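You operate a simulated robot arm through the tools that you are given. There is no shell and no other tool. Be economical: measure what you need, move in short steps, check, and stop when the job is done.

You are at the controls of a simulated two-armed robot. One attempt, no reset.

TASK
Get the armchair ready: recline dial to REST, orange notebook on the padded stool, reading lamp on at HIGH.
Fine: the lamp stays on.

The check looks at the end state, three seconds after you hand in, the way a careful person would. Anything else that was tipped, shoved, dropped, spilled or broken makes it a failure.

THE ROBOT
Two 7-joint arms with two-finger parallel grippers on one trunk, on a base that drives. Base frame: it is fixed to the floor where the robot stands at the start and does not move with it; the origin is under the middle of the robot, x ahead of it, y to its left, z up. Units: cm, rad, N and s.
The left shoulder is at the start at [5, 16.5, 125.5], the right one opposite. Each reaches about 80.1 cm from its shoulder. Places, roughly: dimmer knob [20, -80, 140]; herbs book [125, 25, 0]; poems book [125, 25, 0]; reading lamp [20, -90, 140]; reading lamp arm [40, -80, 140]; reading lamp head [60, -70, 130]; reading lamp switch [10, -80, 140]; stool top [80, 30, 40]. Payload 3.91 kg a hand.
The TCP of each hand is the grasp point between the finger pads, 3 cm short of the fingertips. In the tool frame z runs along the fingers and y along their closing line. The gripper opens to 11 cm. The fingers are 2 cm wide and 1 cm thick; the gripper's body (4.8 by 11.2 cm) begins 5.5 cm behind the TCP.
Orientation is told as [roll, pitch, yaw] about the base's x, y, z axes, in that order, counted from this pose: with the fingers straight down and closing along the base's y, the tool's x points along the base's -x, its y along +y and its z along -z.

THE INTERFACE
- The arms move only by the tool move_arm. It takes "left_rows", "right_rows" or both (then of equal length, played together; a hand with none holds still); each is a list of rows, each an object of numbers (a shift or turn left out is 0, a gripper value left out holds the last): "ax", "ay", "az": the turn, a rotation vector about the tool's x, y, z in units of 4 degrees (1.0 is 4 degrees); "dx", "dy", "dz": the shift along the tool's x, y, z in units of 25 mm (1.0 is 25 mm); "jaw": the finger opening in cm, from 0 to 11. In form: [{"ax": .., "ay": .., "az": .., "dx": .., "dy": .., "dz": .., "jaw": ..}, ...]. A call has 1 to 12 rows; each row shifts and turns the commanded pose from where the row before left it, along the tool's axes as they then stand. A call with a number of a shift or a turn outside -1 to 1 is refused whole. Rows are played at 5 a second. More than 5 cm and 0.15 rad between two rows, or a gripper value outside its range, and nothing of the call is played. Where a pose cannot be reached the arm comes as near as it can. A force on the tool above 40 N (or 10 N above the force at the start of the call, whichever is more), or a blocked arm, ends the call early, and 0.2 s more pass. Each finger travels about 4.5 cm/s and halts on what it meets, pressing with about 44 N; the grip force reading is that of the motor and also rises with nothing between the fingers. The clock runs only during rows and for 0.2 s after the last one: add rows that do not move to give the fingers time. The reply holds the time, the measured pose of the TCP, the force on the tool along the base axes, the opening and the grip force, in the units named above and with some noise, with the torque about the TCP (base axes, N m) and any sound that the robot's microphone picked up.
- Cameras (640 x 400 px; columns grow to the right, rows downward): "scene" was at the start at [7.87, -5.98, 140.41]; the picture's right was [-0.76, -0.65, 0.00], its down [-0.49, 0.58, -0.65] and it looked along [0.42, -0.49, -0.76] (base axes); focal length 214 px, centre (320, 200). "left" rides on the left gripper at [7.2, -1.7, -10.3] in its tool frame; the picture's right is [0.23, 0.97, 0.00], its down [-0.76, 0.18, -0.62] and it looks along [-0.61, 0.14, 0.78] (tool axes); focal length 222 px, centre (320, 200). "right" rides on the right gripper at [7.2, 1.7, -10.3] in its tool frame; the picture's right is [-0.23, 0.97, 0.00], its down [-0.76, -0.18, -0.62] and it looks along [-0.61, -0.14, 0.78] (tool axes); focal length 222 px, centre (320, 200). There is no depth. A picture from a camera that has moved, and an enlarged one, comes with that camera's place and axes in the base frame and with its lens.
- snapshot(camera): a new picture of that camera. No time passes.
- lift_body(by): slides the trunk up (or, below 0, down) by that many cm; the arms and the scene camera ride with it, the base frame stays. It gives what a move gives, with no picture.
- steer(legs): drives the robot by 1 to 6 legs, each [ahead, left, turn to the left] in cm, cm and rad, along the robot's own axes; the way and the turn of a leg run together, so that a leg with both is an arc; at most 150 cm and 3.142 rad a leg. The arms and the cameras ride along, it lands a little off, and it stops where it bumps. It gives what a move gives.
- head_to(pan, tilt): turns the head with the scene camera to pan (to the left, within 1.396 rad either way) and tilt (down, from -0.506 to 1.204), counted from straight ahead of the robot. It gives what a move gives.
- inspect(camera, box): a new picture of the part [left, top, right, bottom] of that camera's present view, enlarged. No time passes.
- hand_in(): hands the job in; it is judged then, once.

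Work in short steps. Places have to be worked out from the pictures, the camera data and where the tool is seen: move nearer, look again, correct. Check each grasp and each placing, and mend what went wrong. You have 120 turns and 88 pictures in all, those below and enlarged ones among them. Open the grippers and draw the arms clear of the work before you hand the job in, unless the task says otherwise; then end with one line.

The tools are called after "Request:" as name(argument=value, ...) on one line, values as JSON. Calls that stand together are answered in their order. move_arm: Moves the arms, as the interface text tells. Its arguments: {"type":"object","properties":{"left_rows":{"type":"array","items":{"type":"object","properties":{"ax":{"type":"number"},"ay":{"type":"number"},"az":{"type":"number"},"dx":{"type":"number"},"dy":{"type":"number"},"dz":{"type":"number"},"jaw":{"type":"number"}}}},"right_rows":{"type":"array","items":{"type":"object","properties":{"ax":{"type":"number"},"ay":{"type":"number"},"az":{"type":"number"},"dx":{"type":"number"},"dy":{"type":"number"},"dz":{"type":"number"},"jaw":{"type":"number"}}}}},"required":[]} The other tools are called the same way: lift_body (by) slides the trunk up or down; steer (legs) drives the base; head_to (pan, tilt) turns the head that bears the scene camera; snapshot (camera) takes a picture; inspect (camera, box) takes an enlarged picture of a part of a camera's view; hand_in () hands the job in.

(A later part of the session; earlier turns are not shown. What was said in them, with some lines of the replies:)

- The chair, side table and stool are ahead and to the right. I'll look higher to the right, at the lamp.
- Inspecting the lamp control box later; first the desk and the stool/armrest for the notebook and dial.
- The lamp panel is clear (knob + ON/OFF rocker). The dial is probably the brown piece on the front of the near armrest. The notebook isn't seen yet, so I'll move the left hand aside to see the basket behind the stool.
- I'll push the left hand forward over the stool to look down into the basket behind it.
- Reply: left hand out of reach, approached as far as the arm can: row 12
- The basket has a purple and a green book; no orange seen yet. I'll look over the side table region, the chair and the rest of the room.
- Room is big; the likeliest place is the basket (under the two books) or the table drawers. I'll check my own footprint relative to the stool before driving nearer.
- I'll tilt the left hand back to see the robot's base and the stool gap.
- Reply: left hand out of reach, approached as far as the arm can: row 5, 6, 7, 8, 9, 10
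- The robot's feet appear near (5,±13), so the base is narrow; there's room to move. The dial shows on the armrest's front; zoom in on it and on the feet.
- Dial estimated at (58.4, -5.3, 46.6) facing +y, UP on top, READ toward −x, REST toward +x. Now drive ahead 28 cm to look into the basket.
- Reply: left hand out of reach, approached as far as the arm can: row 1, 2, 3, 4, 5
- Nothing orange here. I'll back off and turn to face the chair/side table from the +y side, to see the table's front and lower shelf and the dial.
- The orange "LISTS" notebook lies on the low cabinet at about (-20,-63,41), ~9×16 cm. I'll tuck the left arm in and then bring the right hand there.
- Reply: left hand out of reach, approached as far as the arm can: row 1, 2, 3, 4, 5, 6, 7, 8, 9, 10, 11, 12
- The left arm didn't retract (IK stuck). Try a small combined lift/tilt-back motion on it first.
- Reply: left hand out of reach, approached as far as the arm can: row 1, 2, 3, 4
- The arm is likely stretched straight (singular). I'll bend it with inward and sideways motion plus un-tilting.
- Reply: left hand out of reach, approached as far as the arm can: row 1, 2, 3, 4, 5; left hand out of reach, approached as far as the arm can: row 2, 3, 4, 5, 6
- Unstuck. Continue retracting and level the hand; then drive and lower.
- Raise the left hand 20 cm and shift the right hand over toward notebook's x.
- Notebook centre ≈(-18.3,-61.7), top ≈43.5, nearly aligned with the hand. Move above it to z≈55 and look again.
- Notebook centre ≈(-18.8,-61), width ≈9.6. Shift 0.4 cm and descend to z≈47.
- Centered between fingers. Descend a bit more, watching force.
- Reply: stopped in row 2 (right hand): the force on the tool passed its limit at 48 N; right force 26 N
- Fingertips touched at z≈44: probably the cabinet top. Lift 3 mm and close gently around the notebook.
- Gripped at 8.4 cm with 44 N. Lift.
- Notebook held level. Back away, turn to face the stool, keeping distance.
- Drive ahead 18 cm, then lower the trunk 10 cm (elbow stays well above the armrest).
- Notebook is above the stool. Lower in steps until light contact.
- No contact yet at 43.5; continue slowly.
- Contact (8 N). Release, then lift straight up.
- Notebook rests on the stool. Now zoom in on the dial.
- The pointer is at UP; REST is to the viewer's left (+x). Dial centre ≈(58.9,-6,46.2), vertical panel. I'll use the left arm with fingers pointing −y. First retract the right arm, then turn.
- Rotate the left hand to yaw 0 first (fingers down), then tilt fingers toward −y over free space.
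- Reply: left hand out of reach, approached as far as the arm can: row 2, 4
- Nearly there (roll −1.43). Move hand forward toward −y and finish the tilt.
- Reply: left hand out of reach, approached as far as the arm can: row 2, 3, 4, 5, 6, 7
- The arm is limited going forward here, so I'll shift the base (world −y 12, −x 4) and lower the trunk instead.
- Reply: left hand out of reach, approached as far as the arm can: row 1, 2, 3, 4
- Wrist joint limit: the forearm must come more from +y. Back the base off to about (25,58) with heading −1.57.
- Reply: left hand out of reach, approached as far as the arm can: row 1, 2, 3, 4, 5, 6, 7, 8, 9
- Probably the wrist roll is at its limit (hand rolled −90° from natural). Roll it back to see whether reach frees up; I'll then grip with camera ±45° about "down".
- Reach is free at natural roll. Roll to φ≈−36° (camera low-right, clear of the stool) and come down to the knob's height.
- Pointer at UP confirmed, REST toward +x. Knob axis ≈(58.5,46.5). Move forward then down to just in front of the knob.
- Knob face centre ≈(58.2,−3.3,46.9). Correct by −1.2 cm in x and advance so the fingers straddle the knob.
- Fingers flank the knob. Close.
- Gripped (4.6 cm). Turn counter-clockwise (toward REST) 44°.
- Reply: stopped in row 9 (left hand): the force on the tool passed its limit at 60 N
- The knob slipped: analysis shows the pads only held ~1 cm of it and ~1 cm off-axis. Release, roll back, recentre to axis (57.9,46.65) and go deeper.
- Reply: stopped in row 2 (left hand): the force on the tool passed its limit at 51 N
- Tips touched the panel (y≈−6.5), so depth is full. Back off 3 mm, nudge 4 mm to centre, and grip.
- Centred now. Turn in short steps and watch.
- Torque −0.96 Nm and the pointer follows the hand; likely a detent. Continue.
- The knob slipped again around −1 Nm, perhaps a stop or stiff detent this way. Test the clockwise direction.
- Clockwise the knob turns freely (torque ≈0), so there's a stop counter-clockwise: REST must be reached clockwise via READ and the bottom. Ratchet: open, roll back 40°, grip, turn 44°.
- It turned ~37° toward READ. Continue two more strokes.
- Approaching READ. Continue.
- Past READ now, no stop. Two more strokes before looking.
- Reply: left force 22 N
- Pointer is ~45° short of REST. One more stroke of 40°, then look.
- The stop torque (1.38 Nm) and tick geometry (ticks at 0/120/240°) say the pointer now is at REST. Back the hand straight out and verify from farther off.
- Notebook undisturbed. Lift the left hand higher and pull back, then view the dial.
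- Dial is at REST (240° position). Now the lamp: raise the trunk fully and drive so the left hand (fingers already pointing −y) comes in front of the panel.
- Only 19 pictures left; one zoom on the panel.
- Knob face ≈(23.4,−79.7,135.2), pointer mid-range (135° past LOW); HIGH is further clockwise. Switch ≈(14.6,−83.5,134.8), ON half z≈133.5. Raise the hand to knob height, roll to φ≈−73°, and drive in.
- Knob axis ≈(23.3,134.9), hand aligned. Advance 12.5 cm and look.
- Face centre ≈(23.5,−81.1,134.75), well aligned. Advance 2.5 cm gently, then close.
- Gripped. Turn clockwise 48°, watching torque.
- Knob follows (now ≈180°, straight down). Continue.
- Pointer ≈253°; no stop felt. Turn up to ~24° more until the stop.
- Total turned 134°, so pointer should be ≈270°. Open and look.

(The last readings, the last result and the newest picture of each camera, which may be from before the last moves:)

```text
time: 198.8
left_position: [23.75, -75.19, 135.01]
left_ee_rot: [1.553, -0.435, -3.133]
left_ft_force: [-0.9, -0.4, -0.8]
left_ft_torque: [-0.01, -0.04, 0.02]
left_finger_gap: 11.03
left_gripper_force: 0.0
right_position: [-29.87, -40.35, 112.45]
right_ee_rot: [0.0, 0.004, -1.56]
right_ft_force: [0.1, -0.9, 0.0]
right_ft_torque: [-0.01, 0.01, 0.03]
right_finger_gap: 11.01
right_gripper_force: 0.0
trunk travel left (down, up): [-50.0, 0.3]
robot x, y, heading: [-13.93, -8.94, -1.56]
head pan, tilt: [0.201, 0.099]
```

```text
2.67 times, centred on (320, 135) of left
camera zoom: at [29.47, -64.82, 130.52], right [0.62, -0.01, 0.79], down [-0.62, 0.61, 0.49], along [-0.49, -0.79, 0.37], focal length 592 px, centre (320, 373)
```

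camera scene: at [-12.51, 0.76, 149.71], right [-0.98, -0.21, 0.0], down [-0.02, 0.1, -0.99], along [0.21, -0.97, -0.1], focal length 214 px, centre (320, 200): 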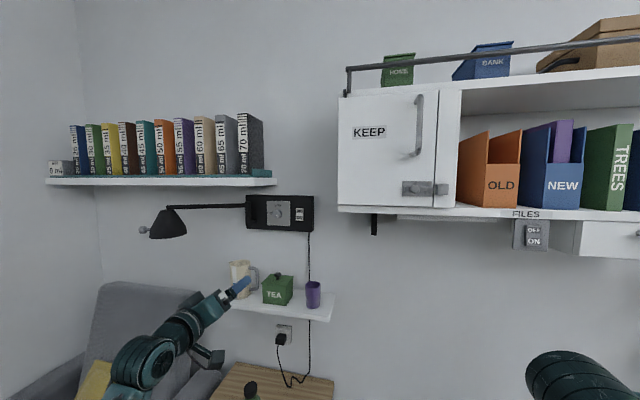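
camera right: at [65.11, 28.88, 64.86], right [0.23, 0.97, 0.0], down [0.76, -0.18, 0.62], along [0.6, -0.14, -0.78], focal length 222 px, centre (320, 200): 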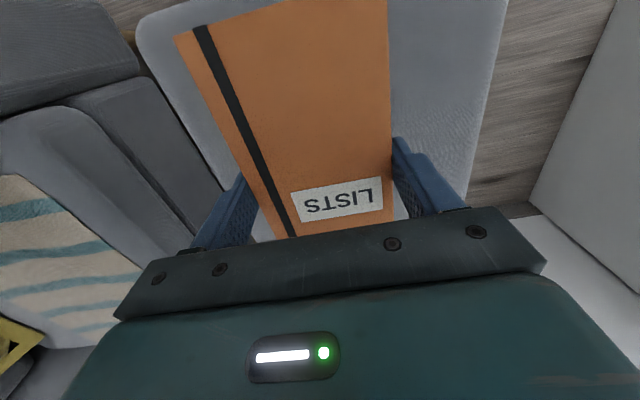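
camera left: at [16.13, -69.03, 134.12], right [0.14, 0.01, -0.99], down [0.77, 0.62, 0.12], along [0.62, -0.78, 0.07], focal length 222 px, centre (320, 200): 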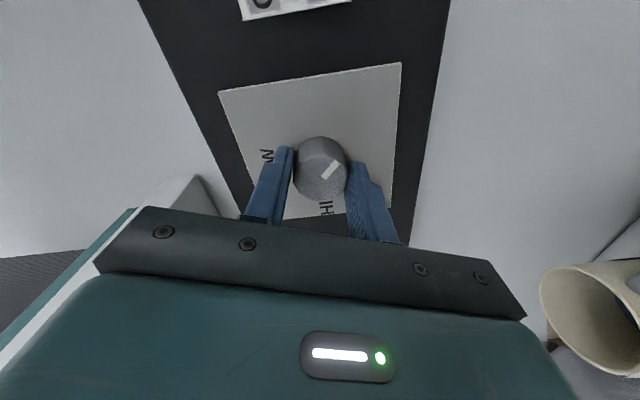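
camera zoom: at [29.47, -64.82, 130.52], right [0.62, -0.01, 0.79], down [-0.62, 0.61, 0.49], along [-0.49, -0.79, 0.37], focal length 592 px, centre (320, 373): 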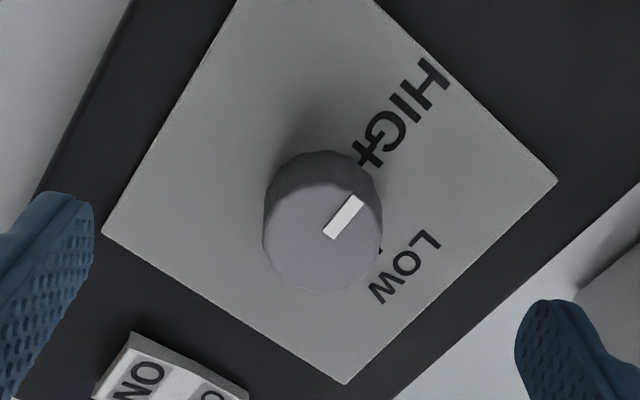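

Pointer is within a few degrees of HIGH, possibly slightly short. Regrip and turn a little more to feel for the end stop.

Request:
move_arm(left_rows=[{"dz": 0.8}, {"dz": 0.8}, {"jaw": 8}, {"jaw": 5}, {"jaw": 2}, {}, {}, {"az": 0.5}, {"az": 0.5}, {"az": 0.5}])

```text
time: 201.0
left_position: [23.82, -79.36, 134.99]
left_ee_rot: [1.555, -0.332, -3.133]
left_ft_force: [5.6, -7.4, 6.5]
left_ft_torque: [-0.11, 0.6, 0.36]
left_finger_gap: 3.51
left_gripper_force: 45.2
right_position: [-29.87, -40.37, 112.34]
right_ee_rot: [-0.001, 0.004, -1.56]
right_ft_force: [-0.4, 0.5, -0.3]
right_ft_torque: [-0.04, -0.01, 0.01]
right_finger_gap: 11.0
right_gripper_force: 0.1
trunk travel left (down, up): [-50.0, 0.3]
robot x, y, heading: [-14.19, -9.18, -1.557]
head pan, tilt: [0.201, 0.099]
```

Torque 0.6 Nm: end stop reached, so HIGH. Release, back out, close fingers, and move in front of the ON half of the rocker.

Request:
move_arm(left_rows=[{"jaw": 7}, {"jaw": 9}, {}, {"dz": -0.8}, {"dz": -0.8}, {"dz": -0.8}, {"jaw": 0, "dx": -0.815, "dy": -0.46}, {"dx": -0.815, "dy": -0.46}, {"dx": -0.815, "dy": -0.46}, {"dx": -0.815, "dy": -0.46}, {}, {}])

Request:
snapshot(camera="left")

```text
time: 203.6
left_position: [14.37, -73.29, 133.3]
left_ee_rot: [1.554, -0.33, -3.138]
left_ft_force: [-0.3, 0.4, 0.0]
left_ft_torque: [-0.02, 0.02, 0.01]
left_finger_gap: 0.01
left_gripper_force: 34.0
right_position: [-29.87, -40.36, 112.43]
right_ee_rot: [0.0, 0.004, -1.558]
right_ft_force: [-0.5, 0.3, -0.7]
right_ft_torque: [-0.03, -0.02, 0.02]
right_finger_gap: 11.0
right_gripper_force: 0.2
trunk travel left (down, up): [-50.0, 0.3]
robot x, y, heading: [-14.23, -8.73, -1.56]
head pan, tilt: [0.201, 0.099]
```

```text
11 pictures are left
camera left: at [20.52, -62.89, 129.53], right [0.53, -0.01, 0.85], down [-0.66, 0.62, 0.43], along [-0.53, -0.79, 0.32], focal length 222 px, centre (320, 200)
```

left: 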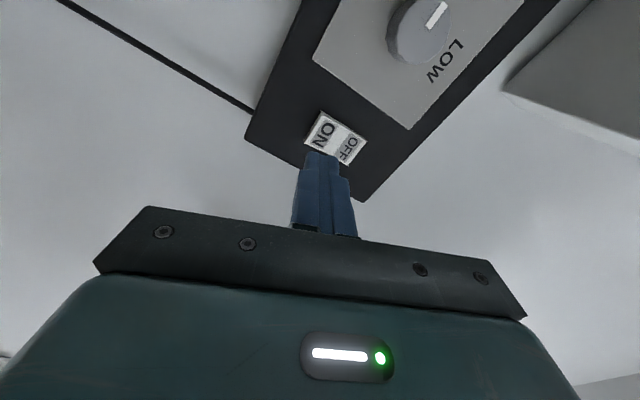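

ON half ≈(13.9,−83.5,133.8); fingers aligned within 5 mm. Advance and press gently.

Request:
move_arm(left_rows=[{"dx": -0.14, "dy": -0.02, "dz": 0.6}, {"dz": 0.7}, {"dz": 0.7}, {"dz": 0.3}, {"dz": 0.15}, {"dz": 0.15}, {"dz": 0.15}, {"dz": 0.15}])

Request:
inspect(camera="left", box=[200, 60, 440, 210])

```text
time: 205.1
left_position: [14.08, -79.23, 133.19]
left_ee_rot: [1.548, -0.329, -3.135]
left_ft_force: [-0.4, 25.5, -4.1]
left_ft_torque: [-0.17, 0.0, -0.14]
left_finger_gap: 0.02
left_gripper_force: 37.9
right_position: [-29.82, -40.04, 112.66]
right_ee_rot: [-0.001, 0.001, -1.557]
right_ft_force: [0.0, 0.4, 0.2]
right_ft_torque: [0.03, 0.01, -0.04]
right_finger_gap: 11.01
right_gripper_force: 0.0
trunk travel left (down, up): [-50.0, 0.3]
robot x, y, heading: [-14.11, -8.96, -1.562]
head pan, tilt: [0.201, 0.099]
stopped in row 7 (left hand): the force on the tool passed its limit at 44 N (the readings are from after the stop); the commanded pose is now the measured one
```

```text
2.67 times, centred on (320, 135) of left
camera zoom: at [20.33, -68.88, 129.52], right [0.53, -0.02, 0.85], down [-0.66, 0.61, 0.43], along [-0.53, -0.79, 0.31], focal length 592 px, centre (320, 373)
```

zoom: 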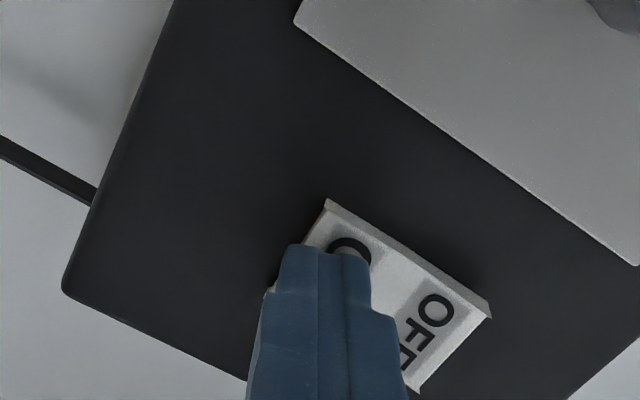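

Pressed with 44 N. Back the hand off and check lamp and knob with the scene camera.

Request:
move_arm(left_rows=[{"dz": -0.8}, {"dz": -0.8}, {"dz": -0.8}, {"dz": -0.8}, {"dz": -0.8}, {"dz": -0.8}, {"dz": -0.8}])

Request:
steer(legs=[[-25, -10, 0]])

Request:
head_to(pan=0.35, tilt=0.25)

Request:
snapshot(camera="scene")

```text
time: 206.7
left_position: [14.12, -65.74, 133.27]
left_ee_rot: [1.545, -0.331, -3.132]
left_ft_force: [-0.3, -0.2, -0.3]
left_ft_torque: [-0.01, 0.02, 0.02]
left_finger_gap: 0.0
left_gripper_force: 37.5
right_position: [-29.89, -40.17, 112.48]
right_ee_rot: [0.0, 0.004, -1.56]
right_ft_force: [-0.2, 0.0, 0.2]
right_ft_torque: [0.0, 0.0, -0.03]
right_finger_gap: 11.01
right_gripper_force: 0.0
trunk travel left (down, up): [-50.0, 0.3]
robot x, y, heading: [-14.3, -9.31, -1.558]
head pan, tilt: [0.201, 0.099]
```

```text
time: 208.6
left_position: [3.83, -40.54, 133.13]
left_ee_rot: [1.545, -0.333, -3.13]
left_ft_force: [-0.1, 0.8, 1.1]
left_ft_torque: [-0.01, -0.01, 0.0]
left_finger_gap: 0.01
left_gripper_force: 37.4
right_position: [-40.05, -15.07, 112.58]
right_ee_rot: [-0.001, 0.004, -1.555]
right_ft_force: [-0.6, -0.5, 0.1]
right_ft_torque: [0.02, 0.02, -0.01]
right_finger_gap: 11.0
right_gripper_force: 0.1
trunk travel left (down, up): [-50.0, 0.3]
robot x, y, heading: [-24.39, 15.59, -1.558]
head pan, tilt: [0.201, 0.099]
```

```text
time: 209.3
left_position: [3.9, -40.48, 133.34]
left_ee_rot: [1.545, -0.331, -3.13]
left_ft_force: [0.2, -0.2, -0.3]
left_ft_torque: [0.01, -0.01, -0.04]
left_finger_gap: 0.0
left_gripper_force: 37.4
right_position: [-40.14, -15.02, 112.49]
right_ee_rot: [0.0, 0.003, -1.556]
right_ft_force: [0.1, 1.0, -0.7]
right_ft_torque: [-0.02, 0.01, 0.0]
right_finger_gap: 11.0
right_gripper_force: 0.0
trunk travel left (down, up): [-50.0, 0.3]
robot x, y, heading: [-24.56, 15.66, -1.554]
head pan, tilt: [0.351, 0.25]
```

```text
9 pictures are left
camera scene: at [-21.11, 4.37, 148.32], right [-0.93, -0.36, 0.0], down [-0.09, 0.23, -0.97], along [0.35, -0.91, -0.25], focal length 214 px, centre (320, 200)
```

scene: 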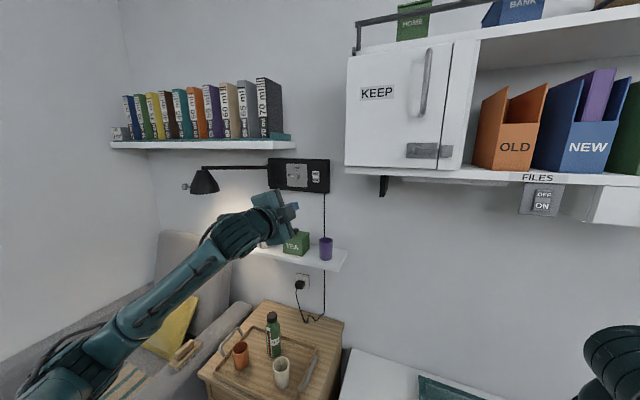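

There's a warm glow on the wall: lamp seems on. Zoom in on panel and lamp.

Request:
inspect(camera="scene", box=[180, 150, 340, 250])

Request:
inspect(camera="scene", box=[270, 154, 334, 194])

```text
4.00 times, centred on (260, 200) of scene
camera zoom: at [-21.11, 4.37, 148.32], right [-0.93, -0.36, 0.0], down [-0.09, 0.23, -0.97], along [0.35, -0.91, -0.25], focal length 858 px, centre (560, 200)
```

zoom: 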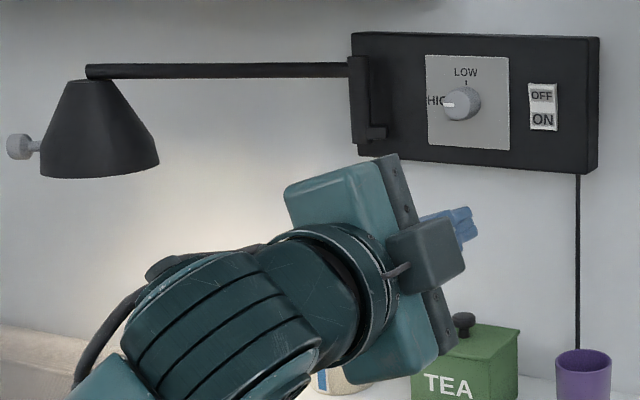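

```text
10.00 times, centred on (302, 174) of scene
camera zoom: at [-21.11, 4.37, 148.32], right [-0.93, -0.36, 0.0], down [-0.09, 0.23, -0.97], along [0.35, -0.91, -0.25], focal length 2145 px, centre (500, 460)
```

zoom: 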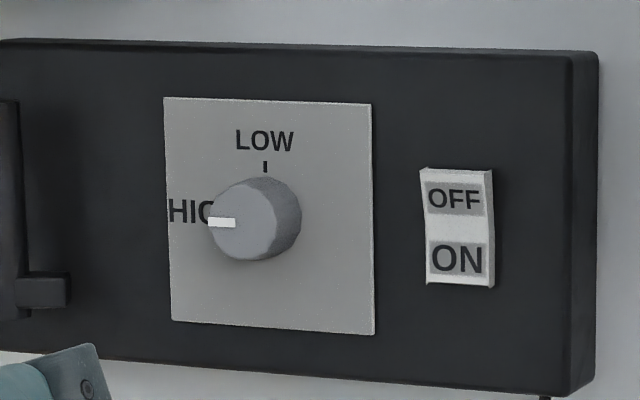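

Knob at HIGH, ON pressed, lamp lit. Open the left gripper, drive clear, and take a final check (also that the lamp stays on).

Request:
steer(legs=[[-35, 0, 0]])

Request:
move_arm(left_rows=[{"jaw": 11}, {}, {}, {}, {}, {}, {}, {}, {}, {}])

Request:
head_to(pan=0.6, tilt=0.45)

Request:
snapshot(camera="scene")

```text
time: 211.6
left_position: [3.37, -5.51, 133.31]
left_ee_rot: [1.546, -0.331, -3.13]
left_ft_force: [-0.3, 0.2, -0.2]
left_ft_torque: [-0.03, 0.01, -0.01]
left_finger_gap: 0.0
left_gripper_force: 37.9
right_position: [-40.5, 19.69, 112.57]
right_ee_rot: [0.001, 0.003, -1.552]
right_ft_force: [0.0, 0.0, 0.1]
right_ft_torque: [-0.01, 0.01, -0.02]
right_finger_gap: 10.99
right_gripper_force: 0.0
trunk travel left (down, up): [-50.0, 0.3]
robot x, y, heading: [-24.8, 50.84, -1.554]
head pan, tilt: [0.351, 0.25]
```

```text
time: 213.8
left_position: [3.39, -5.79, 133.23]
left_ee_rot: [1.543, -0.331, -3.129]
left_ft_force: [-1.1, 0.5, 0.3]
left_ft_torque: [0.03, 0.0, 0.01]
left_finger_gap: 11.0
left_gripper_force: 0.0
right_position: [-40.5, 19.54, 112.48]
right_ee_rot: [0.001, 0.002, -1.553]
right_ft_force: [0.4, -0.7, 0.4]
right_ft_torque: [0.0, 0.01, 0.02]
right_finger_gap: 11.02
right_gripper_force: 0.0
trunk travel left (down, up): [-50.0, 0.3]
robot x, y, heading: [-24.85, 50.99, -1.553]
head pan, tilt: [0.351, 0.25]
```

```text
time: 214.5
left_position: [3.43, -5.73, 133.24]
left_ee_rot: [1.544, -0.332, -3.129]
left_ft_force: [-0.9, 0.5, 1.1]
left_ft_torque: [-0.03, 0.0, -0.01]
left_finger_gap: 11.02
left_gripper_force: 0.1
right_position: [-40.55, 19.66, 112.53]
right_ee_rot: [0.0, 0.001, -1.552]
right_ft_force: [0.1, 0.2, 0.4]
right_ft_torque: [-0.03, 0.04, 0.0]
right_finger_gap: 11.01
right_gripper_force: 0.0
trunk travel left (down, up): [-50.0, 0.3]
robot x, y, heading: [-24.87, 50.91, -1.554]
head pan, tilt: [0.6, 0.45]
```

```text
6 pictures are left
camera scene: at [-19.64, 40.38, 146.46], right [-0.82, -0.58, 0.0], down [-0.25, 0.35, -0.9], along [0.52, -0.74, -0.43], focal length 214 px, centre (320, 200)
```

scene: 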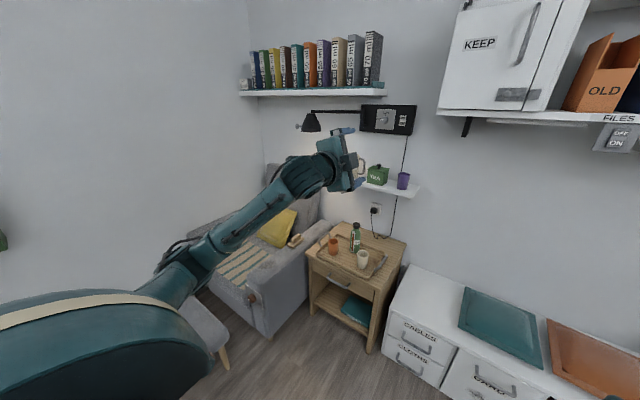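

Request:
inspect(camera="scene", box=[230, 90, 430, 215])

Request:
inspect(camera="scene", box=[225, 275, 285, 315])

```text
3.20 times, centred on (330, 152) of scene
camera zoom: at [-19.64, 40.38, 146.46], right [-0.82, -0.58, 0.0], down [-0.25, 0.35, -0.9], along [0.52, -0.74, -0.43], focal length 686 px, centre (288, 352)
```

zoom: 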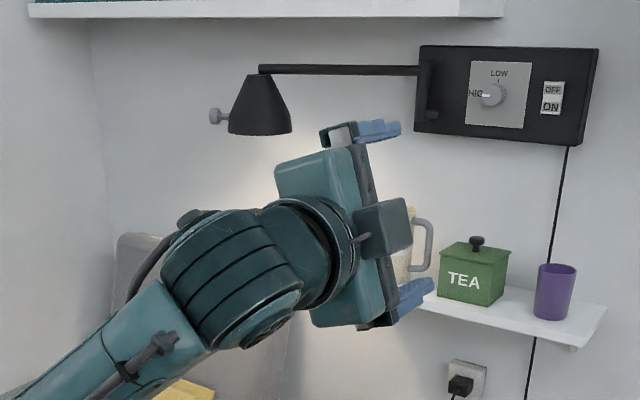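

```text
10.00 times, centred on (255, 295) of scene
camera zoom: at [-19.64, 40.38, 146.46], right [-0.82, -0.58, 0.0], down [-0.25, 0.35, -0.9], along [0.52, -0.74, -0.43], focal length 2145 px, centre (970, -750)
```

zoom: 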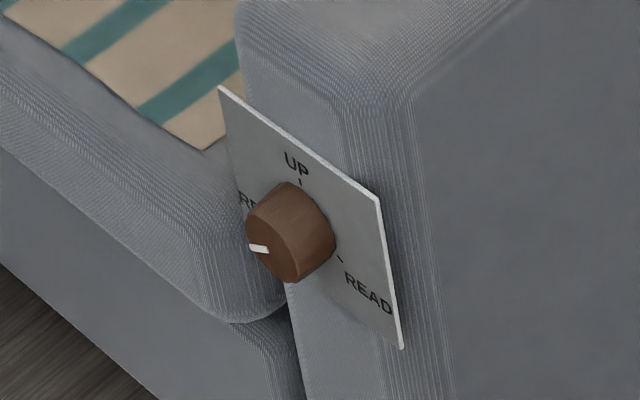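

Lamp is still lit at HIGH, the dial is at REST, and the notebook was left on the stool undisturbed. Hands are open and clear; handing in.

Request:
hand_in()

```text
The job is handed in.
```

The armchair is ready: the recline dial is at REST, the orange notebook is on the padded stool, and the reading lamp is on at HIGH and was still lit just before I handed in.
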